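You operate a simulated robot arm through the tools that you are given. There is no shell and no other tool.

Carry out the task below with a simulated robot arm. There is one attempt and no reset: what you move stays moved.

TASK
Top up both banded cups to about their lines from the measuring cup, then tip the rest out.
Fine: tip into the basin; stand the measuring cup on the mat; banded cups stay where they stand. Set down upright: measuring cup.

The check looks at the end state, three seconds after you hand in, the way a careful person would. Anything else that was tipped, shoved, dropped, spilled or broken makes it a failure.

THE ROBOT
A 6-joint arm with a two-finger parallel gripper, fixed in place. Base frame: the origin is at the foot of the arm, x ahead of it, y to its left, z up; the work surface is at about z = 0.88. Readings come in m, rad, newtons and seconds.
With the tool pointing down near the work surface it reaches from about 0.38 to 0.86 m from the base axis. Its first joint turns from -2.007 to 2.007 rad. Payload 4.2 kg.
The tool frame sits at the grasp point between the pads (the TCP): z along the fingers, y along the line on which they close. The tips reach 0.023 m beyond it. Largest opening 0.094 m; finger width 0.038, thickness 0.01; the body of the gripper, 0.054 by 0.096 m, starts 0.039 m behind the TCP.
Orientation is told as [roll, pitch, yaw] about the base's x, y, z axes, in that order, counted from this pose: with the fingers straight down and closing along the base's y, the tool's x points along the base's -x, its y along +y and its z along -z.

THE INTERFACE
- The arm moves only by the tool drive_tool. Its argument "moves" is a list of rows, each a list of 7 numbers: the turn, a rotation vector about the tool's x, y, z in units of 6 degrees (1.0 is 6 degrees), then the shift along the tool's x, y, z in units of 30 mm (1.0 is 30 mm), then the opening, from 0 (shut) to 1 (fully open). In form: [[ax, ay, az, x, y, z, grip], ...]. A call has 1 to 20 rows; each row shifts and turns the commanded pose from where the row before left it, along the tool's axes as they then stand. A call with a number of a shift or a turn outside -1 to 1 is refused whole. A row lasts 0.2 s, in which the tool goes at most 0.05 m and 0.15 rad; a call with a longer step from one row to the next is refused whole, and so is a gripper value outside its range. Where a pose cannot be reached the arm comes as near as it can. A force on the tool above 40 N (or 10 N above the force at the start of the call, whichever is more), or a blocked arm, ends the call early, and 0.2 s more pass. Each finger travels about 0.108 m/s and halts on what it meets, pressing with about 23 N; the grip force reading is that of the motor and also rises with nothing between the fingers. The clock runs only during rows and for 0.2 s after the last one: add rows that do not move to give the fingers time. It gives the time, the measured TCP pose, the force on the tool (base axes), the opening and the grip force at its end, in the units of the frame above (readings bear some noise), with the torque about the TCP (base axes, N m) and any sound that the robot's microphone picked up, and new pictures: "views" is both (left out), scene, wrist or none.
- Cameras (640 x 400 px; columns grow to the right, rows downward): "scene" is fixed at [0.2224, 0.5067, 1.781]; the picture's right is [-0.76, -0.65, 0.00], its down [-0.48, 0.57, -0.66] and it looks along [0.43, -0.51, -0.75] (base axes); focal length 309 px, centre (320, 200). "wrist" rides on the gripper at [0.086, 0.016, -0.075] in the tool frame; the picture's right is [-0.18, 0.98, 0.00], its down [-0.58, -0.11, -0.81] and it looks along [-0.79, -0.15, 0.59] (tool axes); focal length 243 px, centre (320, 200). There is no depth. A picture from a camera that has moved, and an enlarged one, comes with that camera's place and axes in the base frame and with its lens. The place of the scene camera against the robot may be out by one fixed shift of up to 0.012 m in any direction.
- move_column(by): slides the trunk up (or, below 0, down) by that many m; the arm rides with it, the base frame stays. It gives what a move gives, with no picture.
- enlarge(camera, box): a new picture of the part [left, top, right, bottom] of that camera's present view, enlarged. It takes no simulated time.
- job_done(): hands the job in; it is judged then, once.

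Nothing tells you positions but the pictures and the camera data. Unless the task says otherwise, let go and move clear before handing in.

The tools are called by a JSON object that holds its "api" and its "payload". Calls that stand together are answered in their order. drive_tool: Moves the arm, as the interface text tells. Its arguments: {"type":"object","properties":{"moves":{"type":"array","items":{"type":"array","items":{"type":"number"}}},"views":{"type":"string","enum":["both","scene","wrist","none"]}},"required":["moves"]} The other tools are called the same way: move_column (by) slides the trunk up or down; enlarge (camera, box) takes an enlarged picture of a part of a camera's view; job_done () hands the job in.

At the start:

```text
time_s: 0.0
tcp_pos: [0.5729, -0.1883, 1.2966]
ee_rot: [0.0, -0.001, 0.0]
wrist_force: [-1.4, -0.6, 0.2]
wrist_torque: [-0.02, 0.04, -0.02]
opening: 0.0939
gripper_force: 0.0
trunk travel left (down, up): [-0.9, 0.09]
```

scene: 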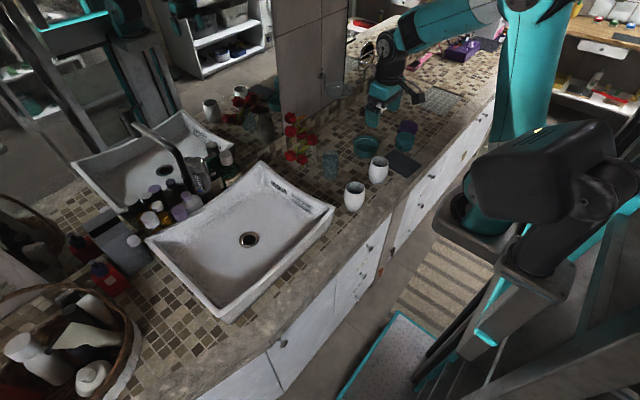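
wrist: 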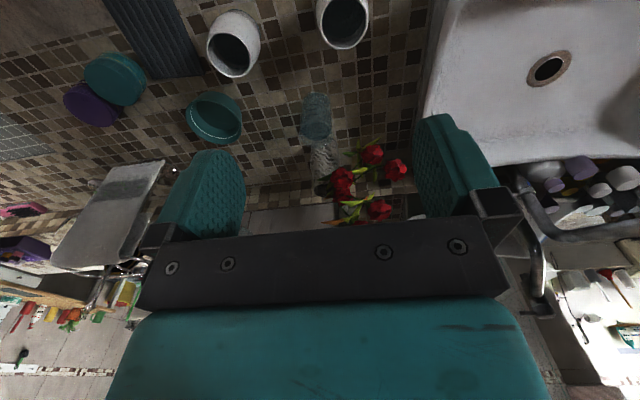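

I see a counter with a basin, two white cups near the basin, a translucent cup near some roses, a teal bowl, and a dark mat. I'll zoom in to identify things before moving.

{"api": "enlarge", "payload": {"camera": "scene", "box": [270, 90, 450, 220]}}

{"api": "enlarge", "payload": {"camera": "wrist", "box": [60, 0, 440, 230]}}

{"api": "enlarge", "payload": {"camera": "scene", "box": [120, 90, 350, 330]}}

```text
3.08 times, centred on (360, 155) of scene
camera zoom: at [0.2224, 0.5067, 1.781], right [-0.76, -0.65, 0.0], down [-0.48, 0.57, -0.66], along [0.43, -0.51, -0.75], focal length 951 px, centre (197, 338)
```

zoom: 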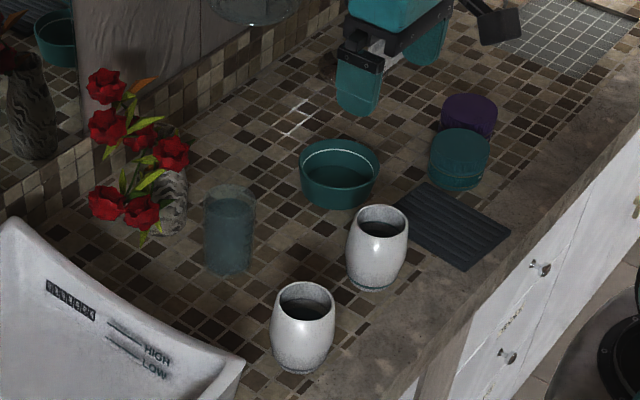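

```text
1.68 times, centred on (250, 115) of wrist
camera zoom: at [0.4869, -0.1718, 1.3716], right [0.18, 0.98, 0.0], down [0.58, -0.11, 0.81], along [0.79, -0.15, -0.59], focal length 409 px, centre (438, 343)
```

zoom: 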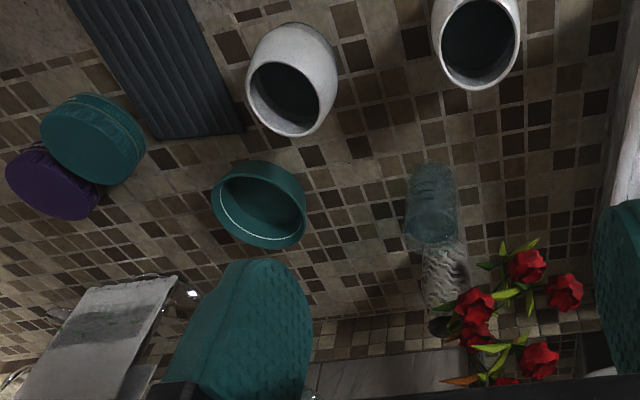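

```text
1.67 times, centred on (235, 210) of scene
camera zoom: at [0.2224, 0.5067, 1.781], right [-0.76, -0.65, 0.0], down [-0.48, 0.57, -0.66], along [0.43, -0.51, -0.75], focal length 515 px, centre (462, 183)
```

zoom: 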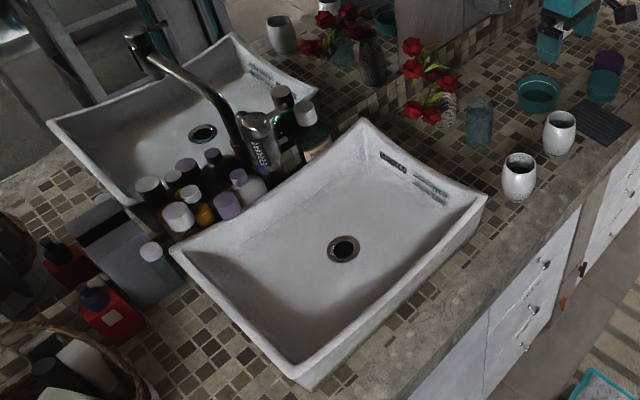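

The white cups sit near (0.63,-0.17) and (0.63,-0.35), the clear tinted cup near (0.80,-0.24), the teal bowl near (0.76,-0.45) and the dark ribbed mat near (0.60,-0.50). I'll zoom in harder to find the bands, the liquid levels and the measuring cup.

{"api": "enlarge", "payload": {"camera": "scene", "box": [316, 140, 366, 172]}}

{"api": "enlarge", "payload": {"camera": "scene", "box": [335, 145, 400, 215]}}

{"api": "enlarge", "payload": {"camera": "wrist", "box": [270, 70, 360, 200]}}

{"api": "enlarge", "payload": {"camera": "wrist", "box": [190, 0, 380, 90]}}

{"api": "enlarge", "payload": {"camera": "wrist", "box": [60, 40, 260, 160]}}

```text
12.50 times, centred on (341, 156) of scene
camera zoom: at [0.2224, 0.5067, 1.781], right [-0.76, -0.65, 0.0], down [-0.48, 0.57, -0.66], along [0.43, -0.51, -0.75], focal length 3862 px, centre (58, 750)
```

zoom: 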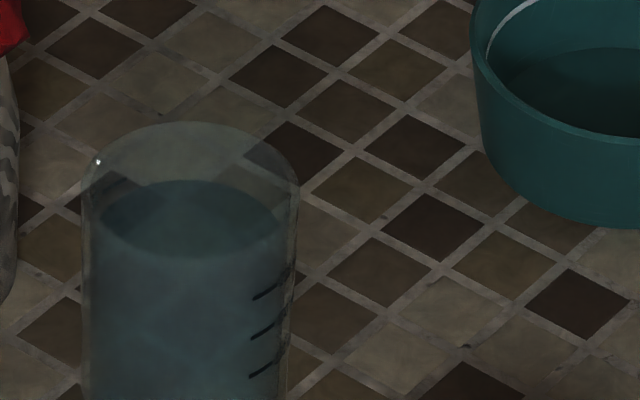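

```text
5.71 times, centred on (368, 180) of scene
camera zoom: at [0.2224, 0.5067, 1.781], right [-0.76, -0.65, 0.0], down [-0.48, 0.57, -0.66], along [0.43, -0.51, -0.75], focal length 1765 px, centre (49, 314)
```

zoom: 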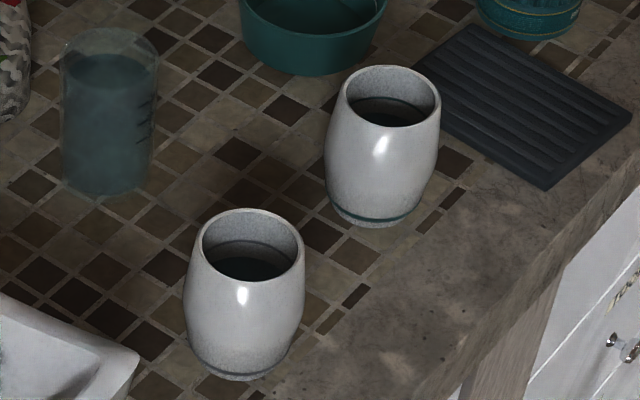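

```text
3.08 times, centred on (315, 135) of wrist
camera zoom: at [0.4869, -0.1718, 1.3716], right [0.18, 0.98, 0.0], down [0.58, -0.11, 0.81], along [0.79, -0.15, -0.59], focal length 746 px, centre (335, 400)
```

zoom: 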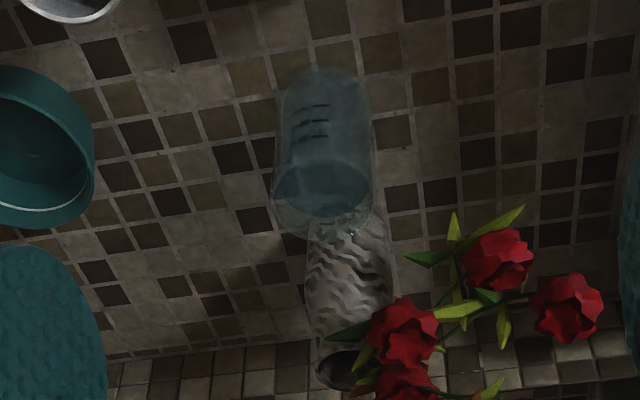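

```text
3.37 times, centred on (285, 45) of wrist
camera zoom: at [0.4869, -0.1718, 1.3716], right [0.18, 0.98, 0.0], down [0.58, -0.11, 0.81], along [0.79, -0.15, -0.59], focal length 817 px, centre (438, 722)
```

zoom: 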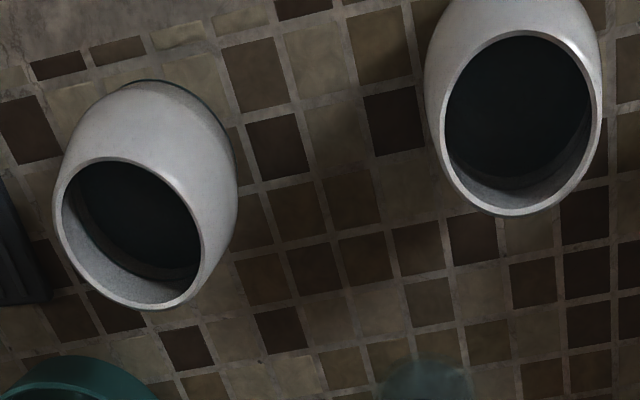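

```text
3.20 times, centred on (160, 100) of wrist
camera zoom: at [0.4869, -0.1718, 1.3716], right [0.18, 0.98, 0.0], down [0.58, -0.11, 0.81], along [0.79, -0.15, -0.59], focal length 776 px, centre (832, 520)
```

zoom: 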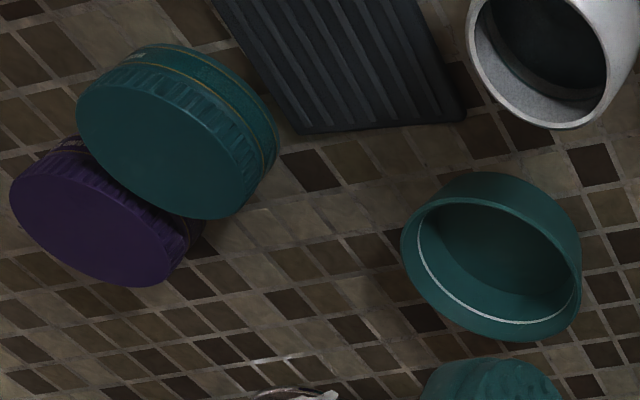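

The tinted clear cup with the tick marks at about (0.80,-0.24) is the measuring cup, filled to roughly 2 cm below its rim. The banded cups are the two white ones, and roses overhang just behind the measuring cup. I plan a slanted grasp with the wrist camera on top, so I'll first turn the hand about its axis in free space.

{"api": "drive_tool", "payload": {"moves": [[0, 0, 1, 0, 0, 0, 1], [0, 0, 1, 0, 0, 0, 1], [0, 0, 1, 0, 0, 0, 1], [0, 0, 1, 0, 0, 0, 1], [0, 0, 1, 0, 0, 0, 1], [0, 0, 1, 0, 0, 0, 1], [0, 0, 1, 0, 0, 0, 1], [0, 0, 1, 0, 0, 0, 1], [0, 0, 1, 0, 0, 0, 1], [0, 0, 1, 0, 0, 0, 1], [0, 0, 1, 0, 0, 0, 1], [0, 0, 1, 0, 0, 0, 1], [0, 0, 1, 0, 0, 0, 1], [0, 0, 1, 0, 0, 0, 1], [0, 0, 1, 0, 0, 0, 1]], "views": "both"}}

```text
time_s: 3.2
tcp_pos: [0.5734, -0.1865, 1.2969]
ee_rot: [-0.002, 0.0, -1.575]
wrist_force: [-0.1, -0.3, 0.7]
wrist_torque: [0.01, -0.01, 0.02]
opening: 0.0942
gripper_force: 0.1
trunk travel left (down, up): [-0.9, 0.09]
camera wrist: at [0.5905, -0.1012, 1.3716], right [0.98, -0.19, 0.0], down [-0.11, -0.58, 0.81], along [-0.15, -0.79, -0.59], focal length 243 px, centre (320, 200)
```

scene: 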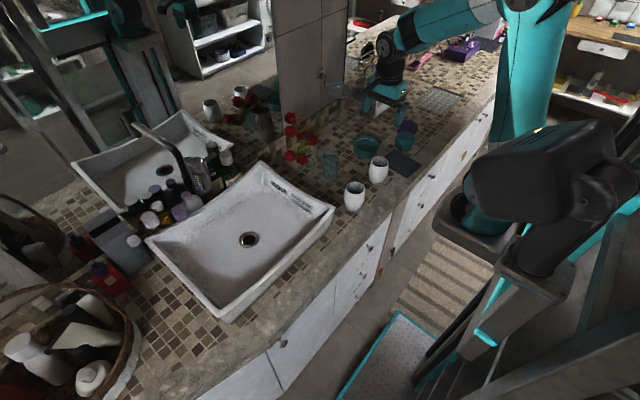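
wrist: 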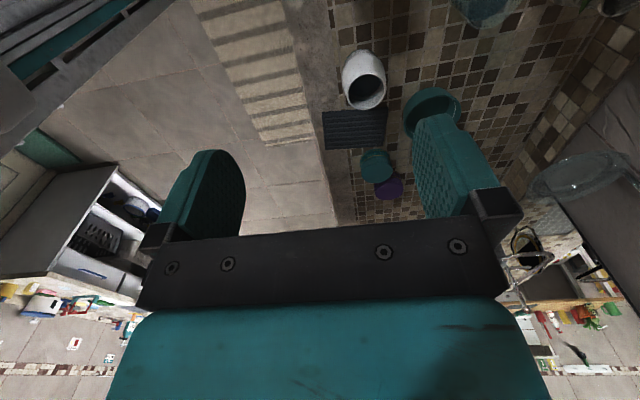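

The hand turned a clean 90 degrees, so I'll complete the half turn.

{"api": "drive_tool", "payload": {"moves": [[0, 0, 1, 0, 0, 0, 1], [0, 0, 1, 0, 0, 0, 1], [0, 0, 1, 0, 0, 0, 1], [0, 0, 1, 0, 0, 0, 1], [0, 0, 1, 0, 0, 0, 1], [0, 0, 1, 0, 0, 0, 1], [0, 0, 1, 0, 0, 0, 1], [0, 0, 1, 0, 0, 0, 1], [0, 0, 1, 0, 0, 0, 1], [0, 0, 1, 0, 0, 0, 1], [0, 0, 1, 0, 0, 0, 1], [0, 0, 1, 0, 0, 0, 1], [0, 0, 1, 0, 0, 0, 1], [0, 0, 1, 0, 0, 0, 1], [0, 0, 1, 0, 0, 0, 1]], "views": "both"}}

```text
time_s: 6.4
tcp_pos: [0.5731, -0.1891, 1.2959]
ee_rot: [-0.001, 0.0, 3.138]
wrist_force: [0.3, -0.4, 0.6]
wrist_torque: [0.0, -0.01, 0.0]
opening: 0.0939
gripper_force: 0.1
trunk travel left (down, up): [-0.9, 0.09]
camera wrist: at [0.6595, -0.205, 1.3714], right [-0.19, -0.98, 0.0], down [-0.58, 0.11, 0.81], along [-0.79, 0.15, -0.59], focal length 243 px, centre (320, 200)
```

scene: 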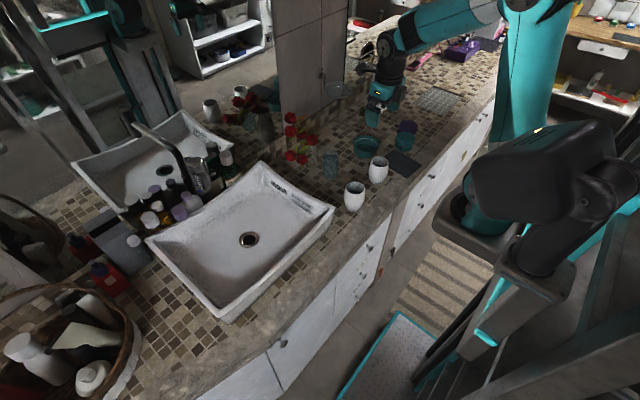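
wrist: 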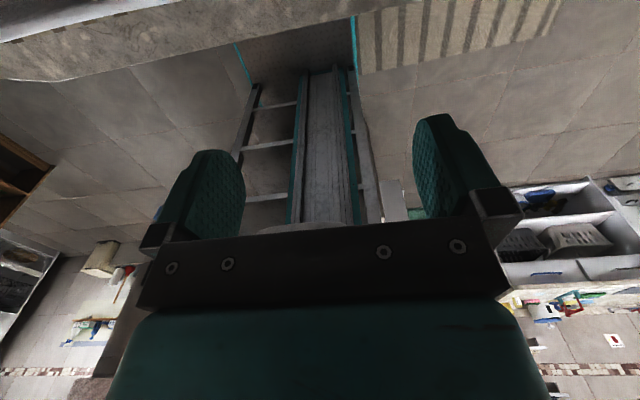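

The half turn is complete. Now I'll pitch the hand forward about 54 degrees so the wrist camera looks down on the counter.

{"api": "drive_tool", "payload": {"moves": [[0, 1, 0, 0, 0, 0, 1], [0, 1, 0, 0, 0, 0, 1], [0, 1, 0, 0, 0, 0, 1], [0, 1, 0, 0, 0, 0, 1], [0, 1, 0, 0, 0, 0, 1], [0, 1, 0, 0, 0, 0, 1], [0, 1, 0, 0, 0, 0, 1], [0, 1, 0, 0, 0, 0, 1], [0, 1, 0, 0, 0, 0, 1], [0, 0, 0, 0, 0, 0, 1]], "views": "both"}}

```text
time_s: 8.6
tcp_pos: [0.5937, -0.1982, 1.3061]
ee_rot: [0.001, 0.942, 3.14]
wrist_force: [-0.7, 0.0, -0.1]
wrist_torque: [-0.01, 0.0, 0.0]
opening: 0.094
gripper_force: 0.0
out of reach, approached as far as the arm can: row 8, 9
trunk travel left (down, up): [-0.9, 0.09]
camera wrist: at [0.5842, -0.2139, 1.4211], right [-0.11, -0.98, -0.15], down [-0.99, 0.11, 0.0], along [0.01, 0.15, -0.99], focal length 243 px, centre (320, 200)
```

scene: 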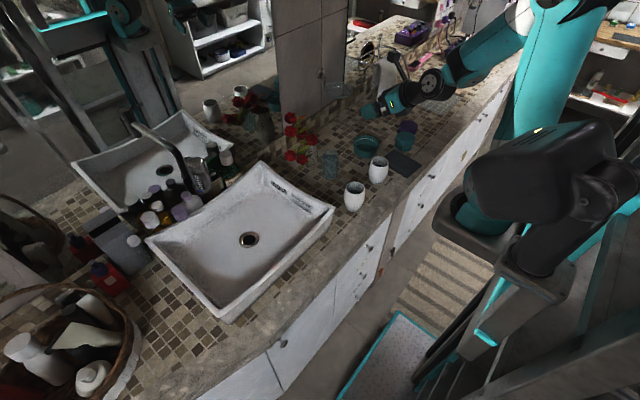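
wrist: 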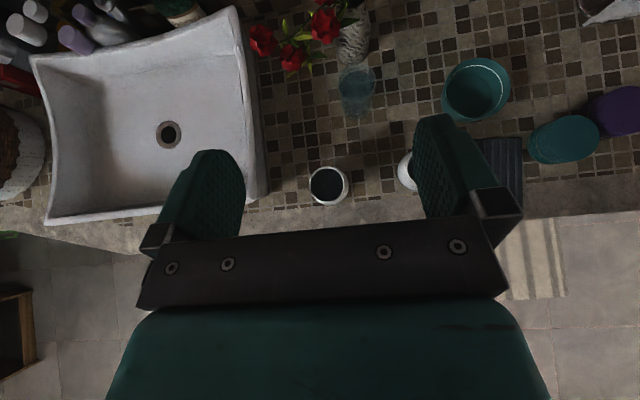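

The camera now looks straight down, showing the basin, both white cups, the measuring cup, bowl and mat. I'll zoom into the cups here.

{"api": "enlarge", "payload": {"camera": "wrist", "box": [290, 150, 370, 215]}}

{"api": "enlarge", "payload": {"camera": "wrist", "box": [230, 0, 530, 200]}}

```text
6.15 times, centred on (330, 182) of wrist
camera zoom: at [0.5842, -0.2139, 1.4211], right [-0.11, -0.98, -0.15], down [-0.99, 0.11, 0.0], along [0.01, 0.15, -0.99], focal length 1493 px, centre (258, 308)
```

zoom: 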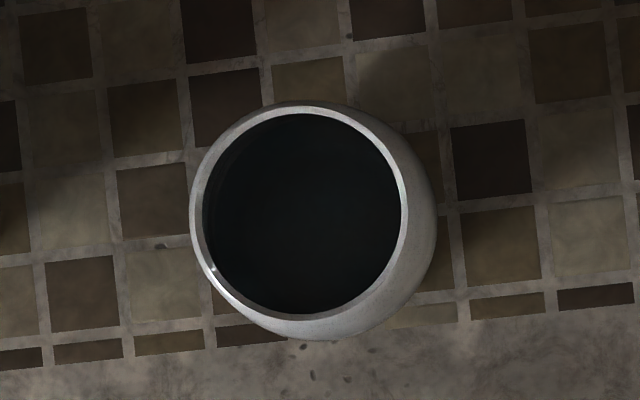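

```text
2.00 times, centred on (380, 100) of wrist
camera zoom: at [0.5842, -0.2139, 1.4211], right [-0.11, -0.98, -0.15], down [-0.99, 0.11, 0.0], along [0.01, 0.15, -0.99], focal length 485 px, centre (200, 400)
```

zoom: 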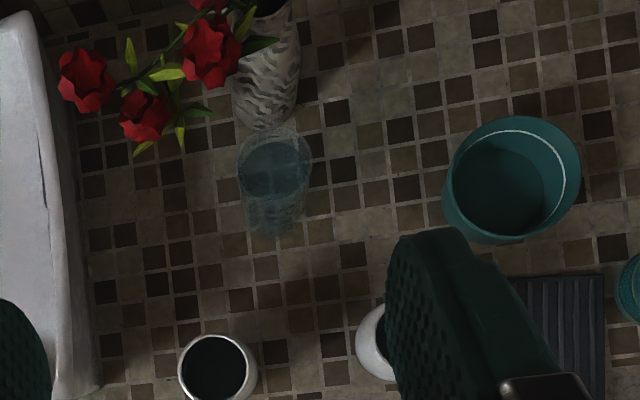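

Rim estimates so far: front white cup near (0.617,-0.164) at z≈0.98, measuring cup near (0.785,-0.235) at z≈1.0. I'll lower and shift right to look into the second white cup.

{"api": "drive_tool", "payload": {"moves": [[0, 0, 0, -0.36, 0.72, 0.26, 1], [0, 0, 0, -0.36, 0.72, 0.26, 1], [0, 0, 0, -0.36, 0.72, 0.26, 1], [0, 0, 0, -0.36, 0.72, 0.26, 1], [0, 0, 0, -0.36, 0.72, 0.26, 1], [0, 0, 0, -0.36, 0.72, 0.26, 1], [0, 0, 0, 0, 0, 0, 1]], "views": "wrist"}}

```text
time_s: 10.2
tcp_pos: [0.5953, -0.3254, 1.2268]
ee_rot: [0.0, 0.943, 3.14]
wrist_force: [0.2, 0.0, 0.8]
wrist_torque: [-0.02, -0.02, 0.02]
opening: 0.0939
gripper_force: 0.2
trunk travel left (down, up): [-0.9, 0.09]
camera wrist: at [0.5849, -0.342, 1.3419], right [-0.11, -0.98, -0.15], down [-0.99, 0.11, 0.0], along [0.01, 0.15, -0.99], focal length 243 px, centre (320, 200)
```

wrist: 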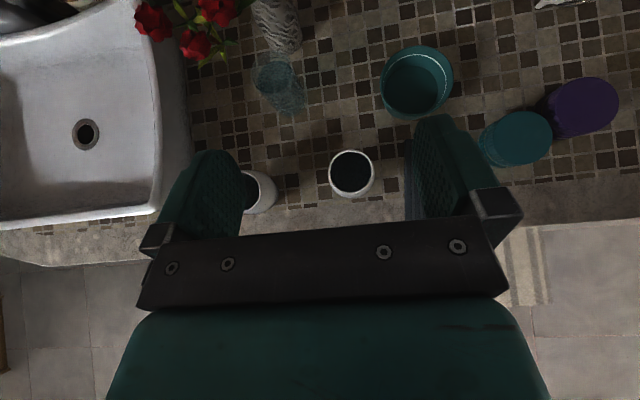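

{"api": "enlarge", "payload": {"camera": "wrist", "box": [315, 145, 395, 205]}}

{"api": "enlarge", "payload": {"camera": "wrist", "box": [240, 40, 320, 120]}}

{"api": "enlarge", "payload": {"camera": "scene", "box": [340, 178, 370, 200]}}

{"api": "enlarge", "payload": {"camera": "scene", "box": [364, 152, 394, 174]}}

{"api": "enlarge", "payload": {"camera": "scene", "box": [315, 140, 350, 185]}}

```text
6.67 times, centred on (355, 175) of wrist
camera zoom: at [0.5849, -0.342, 1.3419], right [-0.11, -0.98, -0.15], down [-0.99, 0.11, 0.0], along [0.01, 0.15, -0.99], focal length 1618 px, centre (87, 367)
```

zoom: 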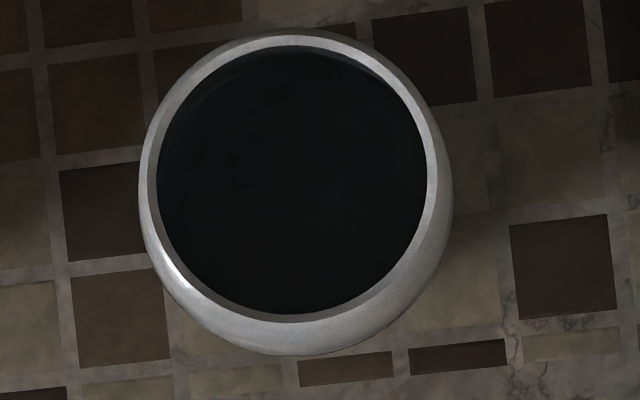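

```text
5.00 times, centred on (280, 80) of wrist
camera zoom: at [0.5849, -0.342, 1.3419], right [-0.11, -0.98, -0.15], down [-0.99, 0.11, 0.0], along [0.01, 0.15, -0.99], focal length 1213 px, centre (520, 800)
```

zoom: 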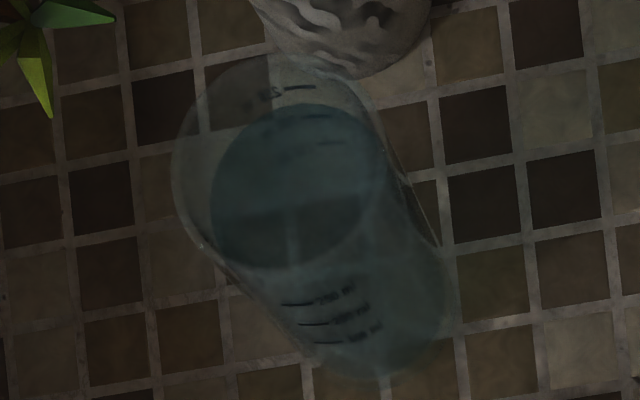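

```text
16.00 times, centred on (355, 189) of scene
camera zoom: at [0.2224, 0.5067, 1.781], right [-0.76, -0.65, 0.0], down [-0.48, 0.57, -0.66], along [0.43, -0.51, -0.75], focal length 4943 px, centre (-240, 376)
```

zoom: 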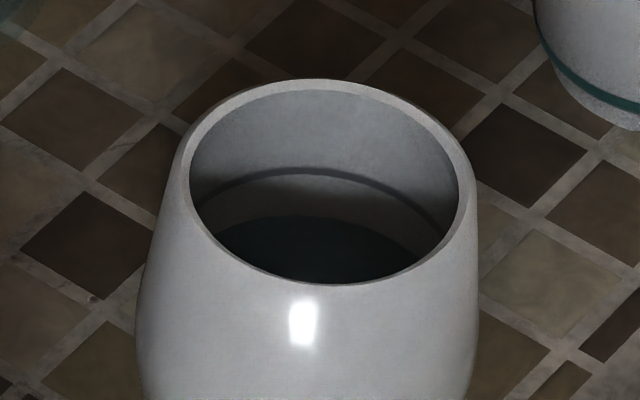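

```text
16.00 times, centred on (379, 163) of scene
camera zoom: at [0.2224, 0.5067, 1.781], right [-0.76, -0.65, 0.0], down [-0.48, 0.57, -0.66], along [0.43, -0.51, -0.75], focal length 4943 px, centre (-624, 792)
```

zoom: 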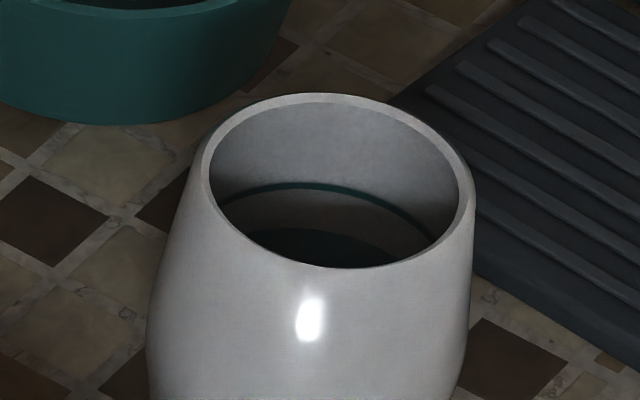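

```text
8.89 times, centred on (332, 162) of scene
camera zoom: at [0.2224, 0.5067, 1.781], right [-0.76, -0.65, 0.0], down [-0.48, 0.57, -0.66], along [0.43, -0.51, -0.75], focal length 2746 px, centre (209, 533)
```

zoom: 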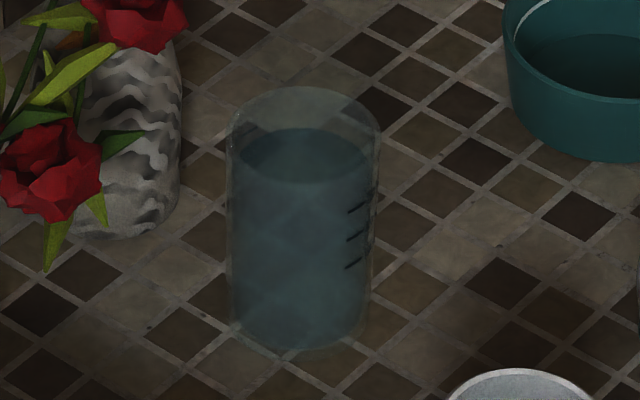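

Both white cups have an inner ring line with the liquid about 1.5 cm below it: front cup line about 30 mm below the rim, back cup about 35 mm. The measuring cup is about 65 mm wide with its rim at z≈0.99. I'll move to a pre-grasp pose in front of and above it and refine its position.

{"api": "drive_tool", "payload": {"moves": [[0, 0, 0, -0.407, -0.367, 0.837, 1], [0, 0, 0, -0.407, -0.367, 0.837, 1], [0, 0, 0, -0.407, -0.367, 0.837, 1], [0, 0, 0, -0.407, -0.367, 0.837, 1], [0, 0, 0, -0.407, -0.367, 0.837, 1], [0, 0, 0, -0.407, -0.367, 0.837, 1], [0, 0, 0, -0.407, -0.367, 0.837, 1], [0, 0, 0, -0.407, -0.367, 0.837, 1], [0, 0, 0, 0, 0, 0, 1]], "views": "both"}}

```text
time_s: 12.2
tcp_pos: [0.6993, -0.2372, 1.0296]
ee_rot: [0.0, 0.942, 3.141]
wrist_force: [0.9, -0.3, -0.2]
wrist_torque: [-0.01, 0.01, -0.01]
opening: 0.0937
gripper_force: 0.1
trunk travel left (down, up): [-0.9, 0.09]
camera wrist: at [0.6902, -0.2543, 1.144], right [-0.11, -0.98, -0.15], down [-0.99, 0.11, 0.0], along [0.01, 0.15, -0.99], focal length 243 px, centre (320, 200)
```

scene: 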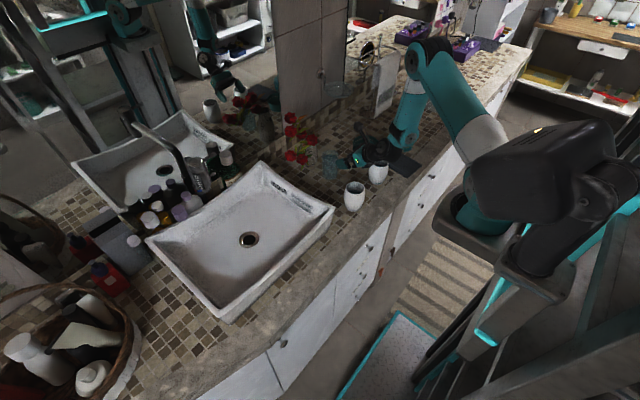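
wrist: 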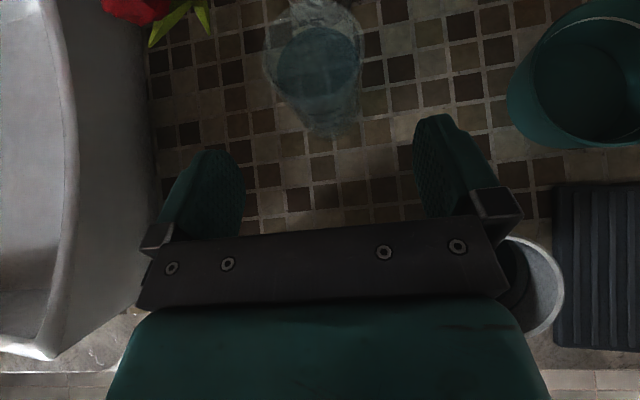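

{"api": "enlarge", "payload": {"camera": "scene", "box": [300, 110, 440, 220]}}

{"api": "enlarge", "payload": {"camera": "wrist", "box": [230, 0, 420, 150]}}

```text
3.64 times, centred on (370, 165) of scene
camera zoom: at [0.2224, 0.5067, 1.781], right [-0.76, -0.65, 0.0], down [-0.48, 0.57, -0.66], along [0.43, -0.51, -0.75], focal length 1123 px, centre (138, 327)
```

zoom: 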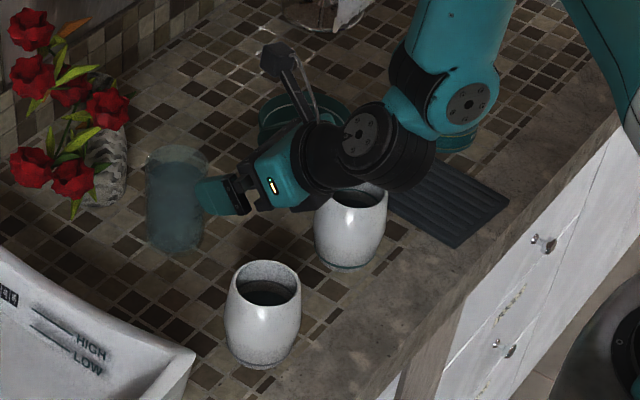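

```text
2.67 times, centred on (325, 75) of wrist
camera zoom: at [0.6902, -0.2543, 1.144], right [-0.11, -0.98, -0.15], down [-0.99, 0.11, 0.0], along [0.01, 0.15, -0.99], focal length 647 px, centre (307, 533)
```

zoom: 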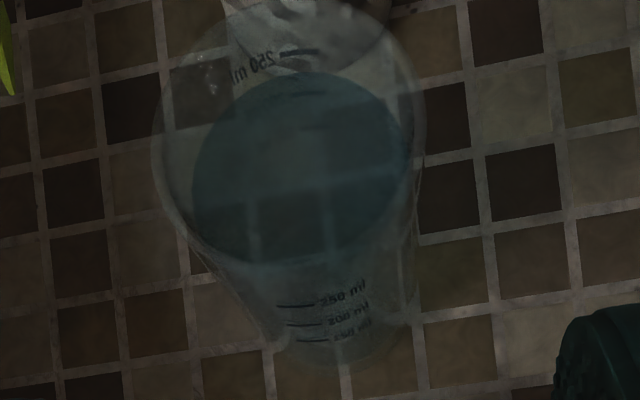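

{"api": "enlarge", "payload": {"camera": "scene", "box": [335, 120, 415, 180]}}

{"api": "enlarge", "payload": {"camera": "scene", "box": [330, 20, 560, 190]}}

```text
6.67 times, centred on (375, 150) of scene
camera zoom: at [0.2224, 0.5067, 1.781], right [-0.76, -0.65, 0.0], down [-0.48, 0.57, -0.66], along [0.43, -0.51, -0.75], focal length 2060 px, centre (-47, 533)
```

zoom: 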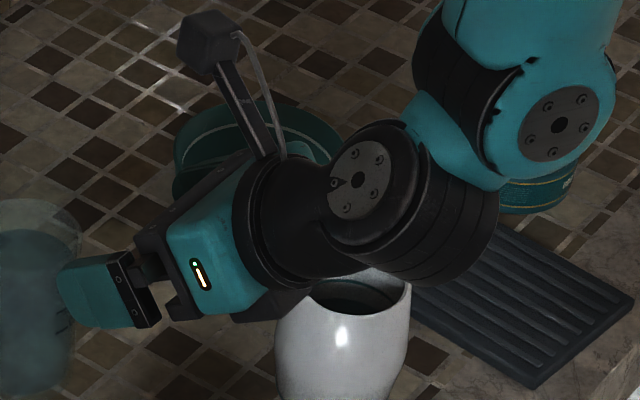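

```text
2.35 times, centred on (445, 105) of scene
camera zoom: at [0.2224, 0.5067, 1.781], right [-0.76, -0.65, 0.0], down [-0.48, 0.57, -0.66], along [0.43, -0.51, -0.75], focal length 727 px, centre (26, 424)
```

zoom: 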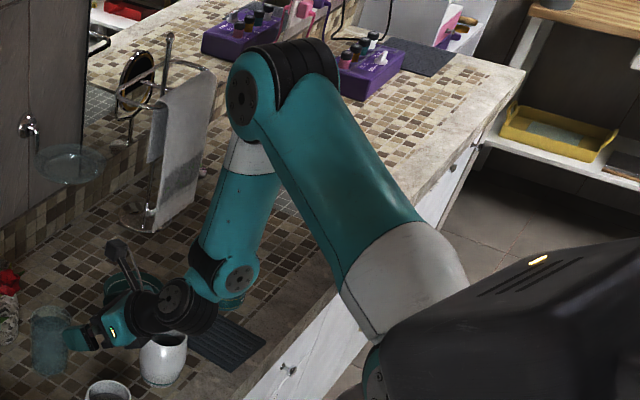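

The wrist would come too near the back white cup at this slant. I'll grip nearer the rim with a steeper 42-degree tool, which leaves the far lip clear for pouring away from the robot with the camera facing the stream. I'll re-pitch and creep closer, then check.

{"api": "drive_tool", "payload": {"moves": [[0, -1, 0, 0, 0, 0, 1], [0, -1, 0, 0, 0, 0, 1], [0, 0, 0, 0.107, -0.008, 0.545, 1], [0, 0, 0, 0.107, -0.008, 0.545, 1], [0, 0, 0, 0.107, -0.008, 0.545, 1], [0, 0, 0, 0, 0, 0, 1]], "views": "both"}}

```text
time_s: 13.6
tcp_pos: [0.7375, -0.237, 1.0002]
ee_rot: [0.0, 0.734, 3.142]
wrist_force: [0.1, 0.3, -0.1]
wrist_torque: [0.01, 0.03, 0.02]
opening: 0.094
gripper_force: 0.0
trunk travel left (down, up): [-0.9, 0.09]
camera wrist: at [0.7526, -0.2528, 1.1129], right [-0.14, -0.98, -0.12], down [-0.97, 0.11, 0.21], along [-0.19, 0.15, -0.97], focal length 243 px, centre (320, 200)
```

scene: 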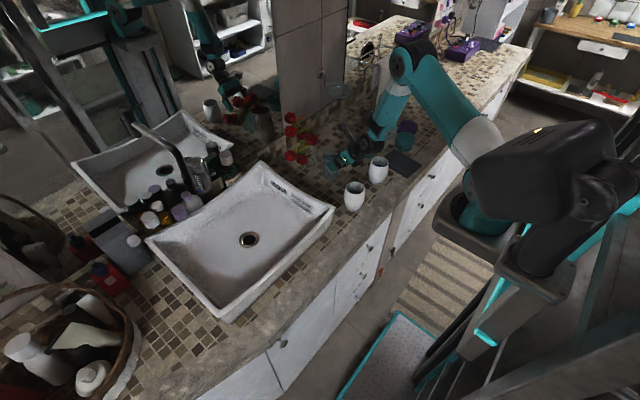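
wrist: 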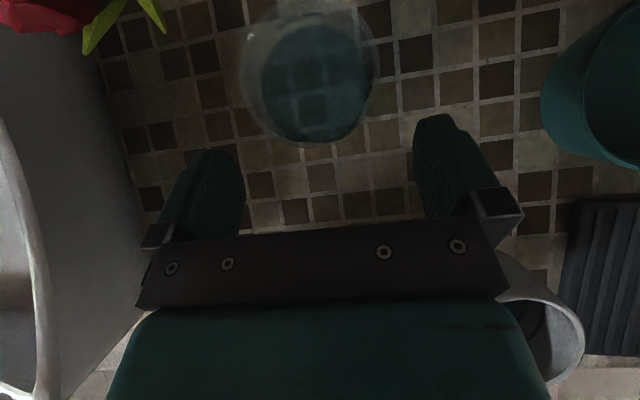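

{"api": "enlarge", "payload": {"camera": "wrist", "box": [210, 0, 410, 160]}}

{"api": "enlarge", "payload": {"camera": "scene", "box": [280, 100, 410, 200]}}

```text
2.50 times, centred on (310, 80) of wrist
camera zoom: at [0.7526, -0.2528, 1.1129], right [-0.14, -0.98, -0.12], down [-0.97, 0.11, 0.21], along [-0.19, 0.15, -0.97], focal length 606 px, centre (345, 500)
```

zoom: 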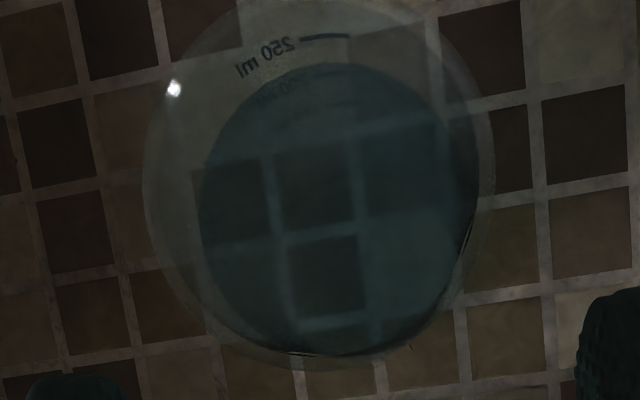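

```text
4.00 times, centred on (345, 150) of scene
camera zoom: at [0.2224, 0.5067, 1.781], right [-0.76, -0.65, 0.0], down [-0.48, 0.57, -0.66], along [0.43, -0.51, -0.75], focal length 1236 px, centre (220, 400)
```

zoom: 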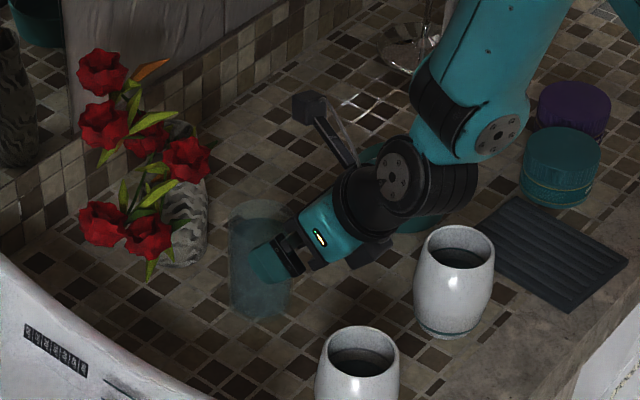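

The measuring cup centres at about (0.790,-0.237), rim z≈0.987, and it sits between the open fingers. I'll advance slowly to the grasp point, about 24 mm below the rim, and check before closing.

{"api": "drive_tool", "payload": {"moves": [[0, 0, 0, 0.057, 0, 0.466, 1], [0, 0, 0, 0.057, 0, 0.466, 1], [0, 0, 0, 0.057, 0, 0.466, 1], [0, 0, 0, 0.057, 0, 0.466, 1], [0, 0, 0, 0, 0, 0, 1]], "views": "both"}}

{"api": "enlarge", "payload": {"camera": "scene", "box": [290, 100, 400, 190]}}

{"api": "enlarge", "payload": {"camera": "wrist", "box": [180, 0, 500, 250]}}

```text
time_s: 14.8
tcp_pos: [0.7813, -0.2386, 0.9627]
ee_rot: [0.002, 0.732, 3.139]
wrist_force: [-0.4, -0.1, 0.6]
wrist_torque: [-0.01, -0.01, 0.04]
opening: 0.094
gripper_force: 0.0
trunk travel left (down, up): [-0.9, 0.09]
camera wrist: at [0.7959, -0.255, 1.076], right [-0.14, -0.98, -0.12], down [-0.97, 0.11, 0.21], along [-0.19, 0.15, -0.97], focal length 243 px, centre (320, 200)
```

scene: 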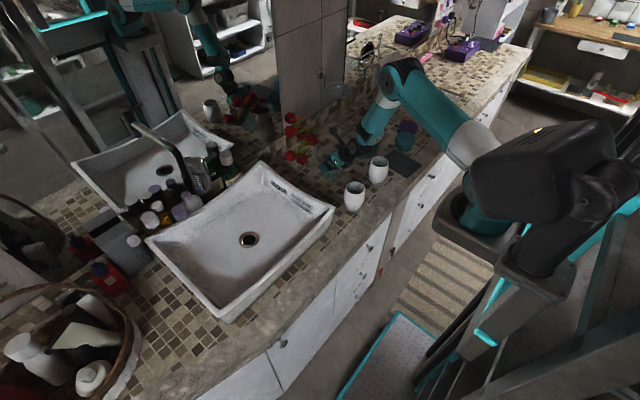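
wrist: 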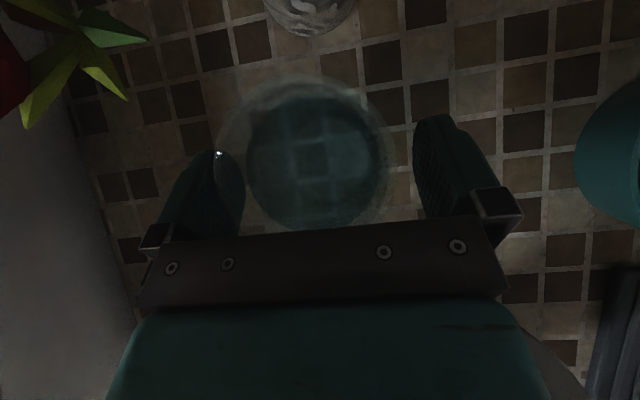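

```text
4.44 times, centred on (345, 145) of scene
camera zoom: at [0.2224, 0.5067, 1.781], right [-0.76, -0.65, 0.0], down [-0.48, 0.57, -0.66], along [0.43, -0.51, -0.75], focal length 1373 px, centre (209, 444)
```

zoom: 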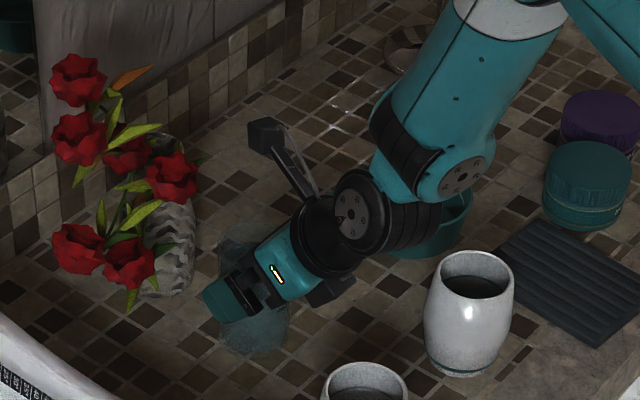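

```text
1.60 times, centred on (340, 125) of wrist
camera zoom: at [0.7959, -0.255, 1.076], right [-0.14, -0.98, -0.12], down [-0.97, 0.11, 0.21], along [-0.19, 0.15, -0.97], focal length 388 px, centre (288, 320)
```

zoom: 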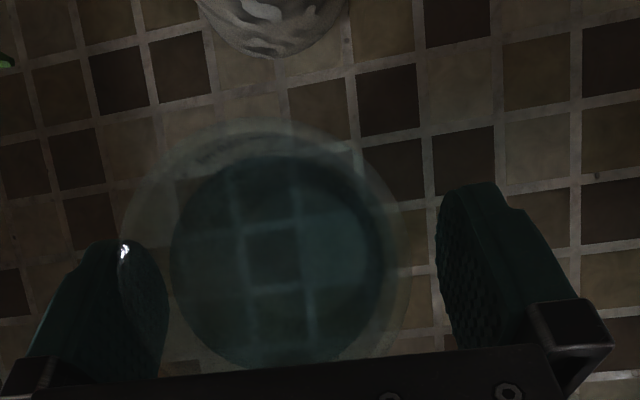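

The fingers straddle the cup centrally (cup axis ≈(0.794,-0.238), clear of roses and the palm). I'll close gently.

{"api": "drive_tool", "payload": {"moves": [[0, 0, 0, 0, 0, 0, 0.85], [0, 0, 0, 0, 0, 0, 0.78], [0, 0, 0, 0, 0, 0, 0.74], [0, 0, 0, 0, 0, 0, 0.71], [0, 0, 0, 0, 0, 0, 0.68], [0, 0, 0, 0, 0, 0, 0.6], [0, 0, 0, 0, 0, 0, 0.3], [0, 0, 0, 0, 0, 0, 0], [0, 0, 0, 0, 0, 0, 0]], "views": "wrist"}}

{"api": "enlarge", "payload": {"camera": "wrist", "box": [180, 0, 500, 250]}}

{"api": "enlarge", "payload": {"camera": "scene", "box": [300, 120, 370, 190]}}

```text
time_s: 16.8
tcp_pos: [0.7814, -0.2387, 0.9619]
ee_rot: [0.001, 0.732, 3.14]
wrist_force: [0.0, 1.1, 0.5]
wrist_torque: [0.0, -0.01, -0.01]
opening: 0.0673
gripper_force: 22.7
trunk travel left (down, up): [-0.9, 0.09]
camera wrist: at [0.7958, -0.2549, 1.076], right [-0.14, -0.98, -0.12], down [-0.97, 0.11, 0.21], along [-0.19, 0.15, -0.97], focal length 243 px, centre (320, 200)
```

wrist: 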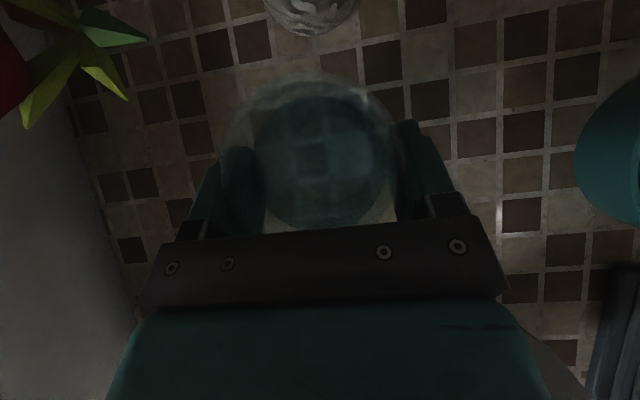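

```text
1.60 times, centred on (340, 125) of wrist
camera zoom: at [0.7958, -0.2549, 1.076], right [-0.14, -0.98, -0.12], down [-0.97, 0.11, 0.21], along [-0.19, 0.15, -0.97], focal length 388 px, centre (288, 320)
```

zoom: 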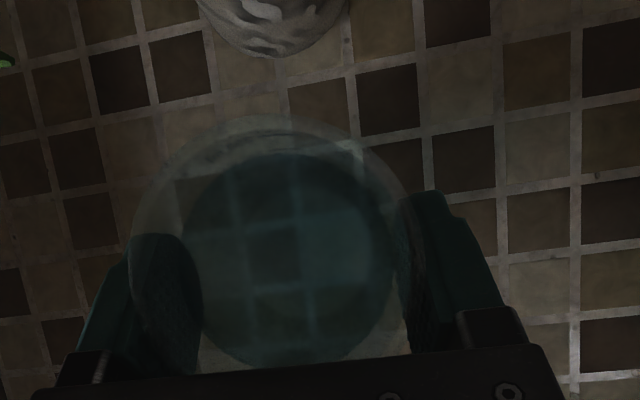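

```text
5.71 times, centred on (335, 155) of scene
camera zoom: at [0.2224, 0.5067, 1.781], right [-0.76, -0.65, 0.0], down [-0.48, 0.57, -0.66], along [0.43, -0.51, -0.75], focal length 1765 px, centre (234, 457)
```

zoom: 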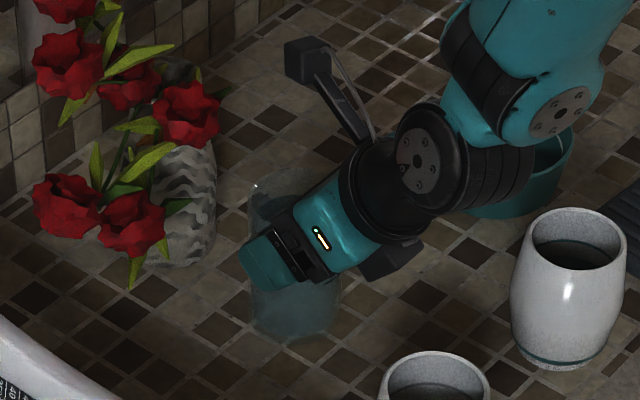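

The grip is firm (67 mm, 23 N). I'll lift straight up 3 cm slowly and check that it holds.

{"api": "drive_tool", "payload": {"moves": [[0, 0, 0, 0.11, 0, -0.124, 0], [0, 0, 0, 0.167, 0, -0.186, 0], [0, 0, 0, 0.167, 0, -0.186, 0], [0, 0, 0, 0.167, 0, -0.186, 0], [0, 0, 0, 0.11, 0, -0.124, 0], [0, 0, 0, 0, 0, 0, 0]], "views": "both"}}

{"api": "enlarge", "payload": {"camera": "scene", "box": [300, 110, 370, 190]}}

```text
time_s: 18.2
tcp_pos: [0.7804, -0.2369, 0.9957]
ee_rot: [0.001, 0.733, 3.141]
wrist_force: [0.0, 0.2, -2.6]
wrist_torque: [0.0, 0.02, 0.0]
opening: 0.0672
gripper_force: 22.7
trunk travel left (down, up): [-0.9, 0.09]
camera wrist: at [0.7953, -0.2537, 1.1089], right [-0.14, -0.98, -0.12], down [-0.97, 0.11, 0.21], along [-0.19, 0.15, -0.97], focal length 243 px, centre (320, 200)
```

scene: 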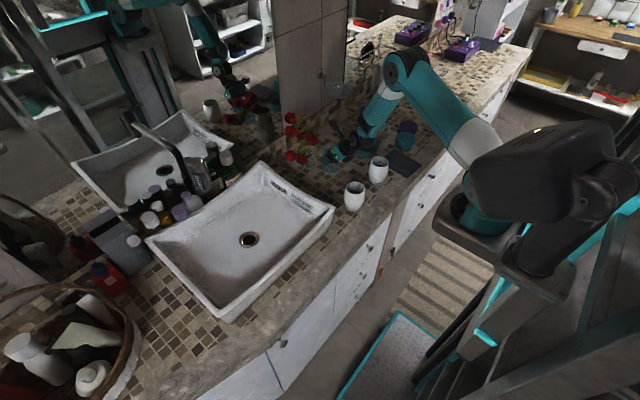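
wrist: 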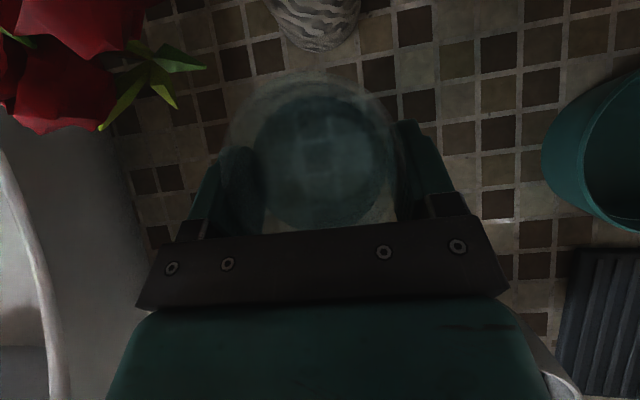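

```text
5.00 times, centred on (335, 150) of scene
camera zoom: at [0.2224, 0.5067, 1.781], right [-0.76, -0.65, 0.0], down [-0.48, 0.57, -0.66], along [0.43, -0.51, -0.75], focal length 1545 px, centre (245, 450)
```

zoom: 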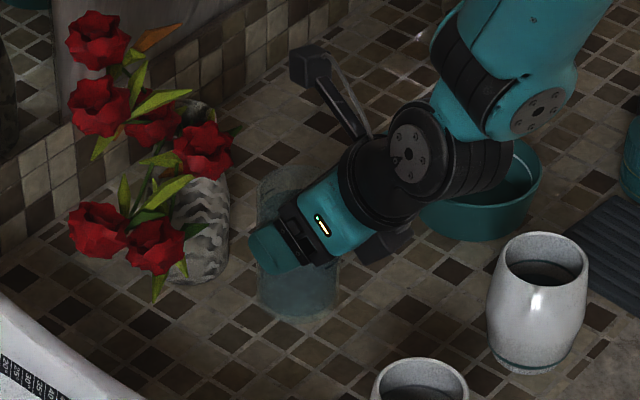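

The measuring cup is held and upright (about 0.3 kg). Next I'll raise it another 10 cm while backing away from the roses, well above the white cups.

{"api": "drive_tool", "payload": {"moves": [[0, 0, 0, 0.1, 0, -0.2, 0], [0, 0, 0, 0.17, 0, -0.33, 0], [0, 0, 0, 0.23, 0, -0.45, 0], [0, 0, 0, 0.23, 0, -0.45, 0], [0, 0, 0, 0.23, 0, -0.45, 0], [0, 0, 0, 0.23, 0, -0.45, 0], [0, 0, 0, 0.23, 0, -0.45, 0], [0, 0, 0, 0.23, 0, -0.45, 0], [0, 0, 0, 0.17, 0, -0.33, 0], [0, 0, 0, 0.1, 0, -0.2, 0], [0, 0, 0, 0, 0, 0, 0]], "views": "both"}}

{"api": "enlarge", "payload": {"camera": "wrist", "box": [180, 20, 460, 250]}}

```text
time_s: 20.6
tcp_pos: [0.7476, -0.2386, 1.1191]
ee_rot: [0.001, 0.734, 3.139]
wrist_force: [0.5, 0.1, -3.7]
wrist_torque: [0.01, 0.0, 0.05]
opening: 0.0672
gripper_force: 23.0
trunk travel left (down, up): [-0.9, 0.09]
camera wrist: at [0.7616, -0.2547, 1.233], right [-0.14, -0.98, -0.12], down [-0.97, 0.11, 0.21], along [-0.19, 0.15, -0.97], focal length 243 px, centre (320, 200)
```

scene: 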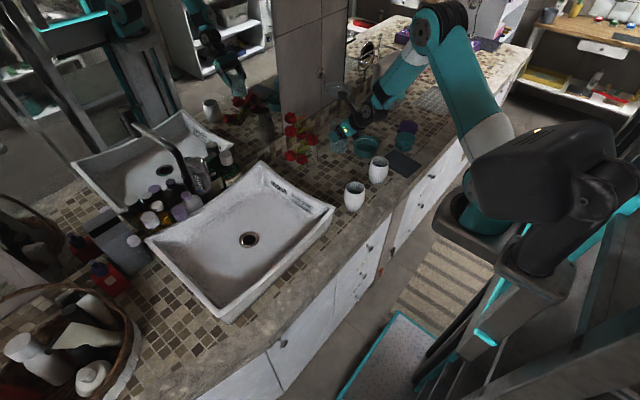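
wrist: 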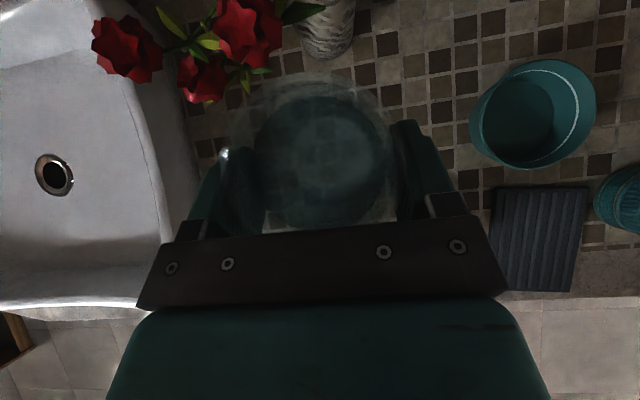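

```text
1.74 times, centred on (320, 135) of wrist
camera zoom: at [0.7616, -0.2547, 1.233], right [-0.14, -0.98, -0.12], down [-0.97, 0.11, 0.21], along [-0.19, 0.15, -0.97], focal length 422 px, centre (320, 313)
```

zoom: 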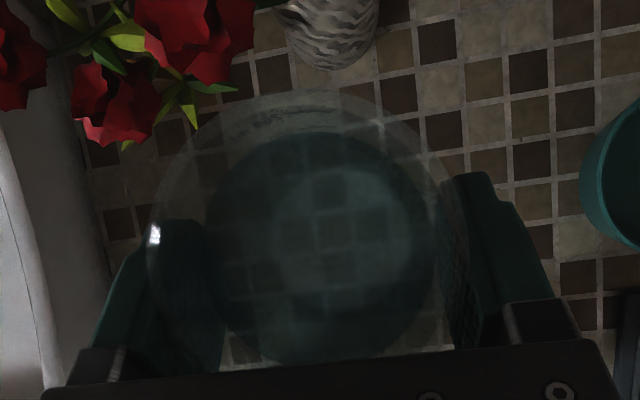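

Holding the cup upright at (0.75,-0.24,1.12), I'll now carry it smoothly to just above the front white cup's side, staying high.

{"api": "drive_tool", "payload": {"moves": [[0, 0, 0, -0.11, -0.075, -0.1, 0], [0, 0, 0, -0.22, -0.15, -0.2, 0], [0, 0, 0, -0.37, -0.25, -0.33, 0], [0, 0, 0, -0.45, -0.305, -0.405, 0], [0, 0, 0, -0.45, -0.305, -0.405, 0], [0, 0, 0, -0.45, -0.305, -0.405, 0], [0, 0, 0, -0.45, -0.305, -0.405, 0], [0, 0, 0, -0.45, -0.305, -0.405, 0], [0, 0, 0, -0.35, -0.24, -0.315, 0], [0, 0, 0, -0.22, -0.15, -0.2, 0], [0, 0, 0, -0.11, -0.075, -0.1, 0], [0, 0, 0, 0, 0, 0, 0]], "views": "both"}}

{"api": "enlarge", "payload": {"camera": "scene", "box": [300, 90, 430, 220]}}

```text
time_s: 23.2
tcp_pos: [0.6012, -0.1615, 1.1199]
ee_rot: [-0.001, 0.734, 3.141]
wrist_force: [-0.1, 0.0, -2.7]
wrist_torque: [0.0, 0.02, -0.01]
opening: 0.0669
gripper_force: 22.8
trunk travel left (down, up): [-0.9, 0.09]
camera wrist: at [0.6159, -0.179, 1.2327], right [-0.14, -0.98, -0.12], down [-0.97, 0.11, 0.21], along [-0.19, 0.15, -0.97], focal length 243 px, centre (320, 200)
```

scene: 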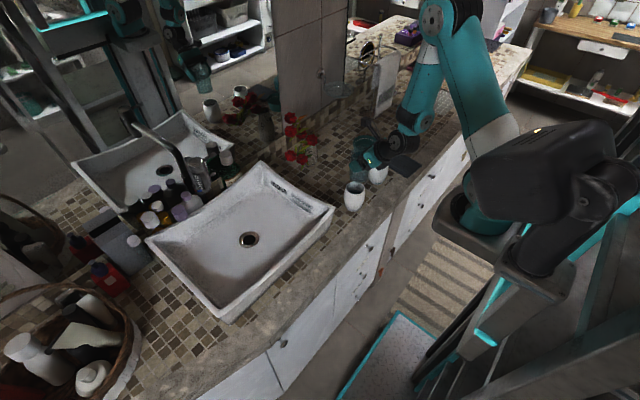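
wrist: 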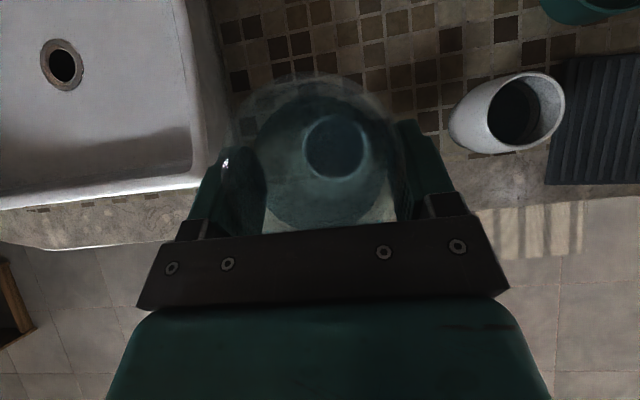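

```text
3.08 times, centred on (365, 155) of scene
camera zoom: at [0.2224, 0.5067, 1.781], right [-0.76, -0.65, 0.0], down [-0.48, 0.57, -0.66], along [0.43, -0.51, -0.75], focal length 951 px, centre (182, 338)
```

zoom: 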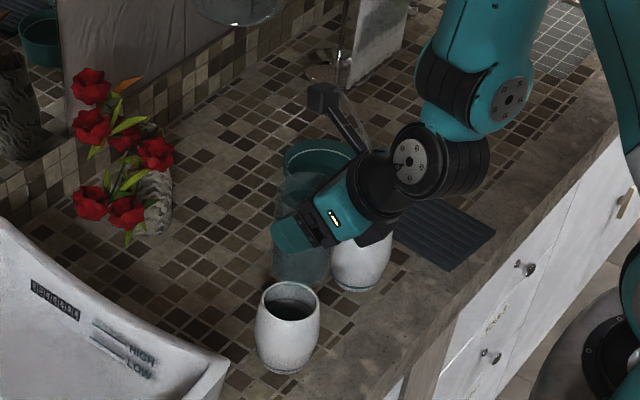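

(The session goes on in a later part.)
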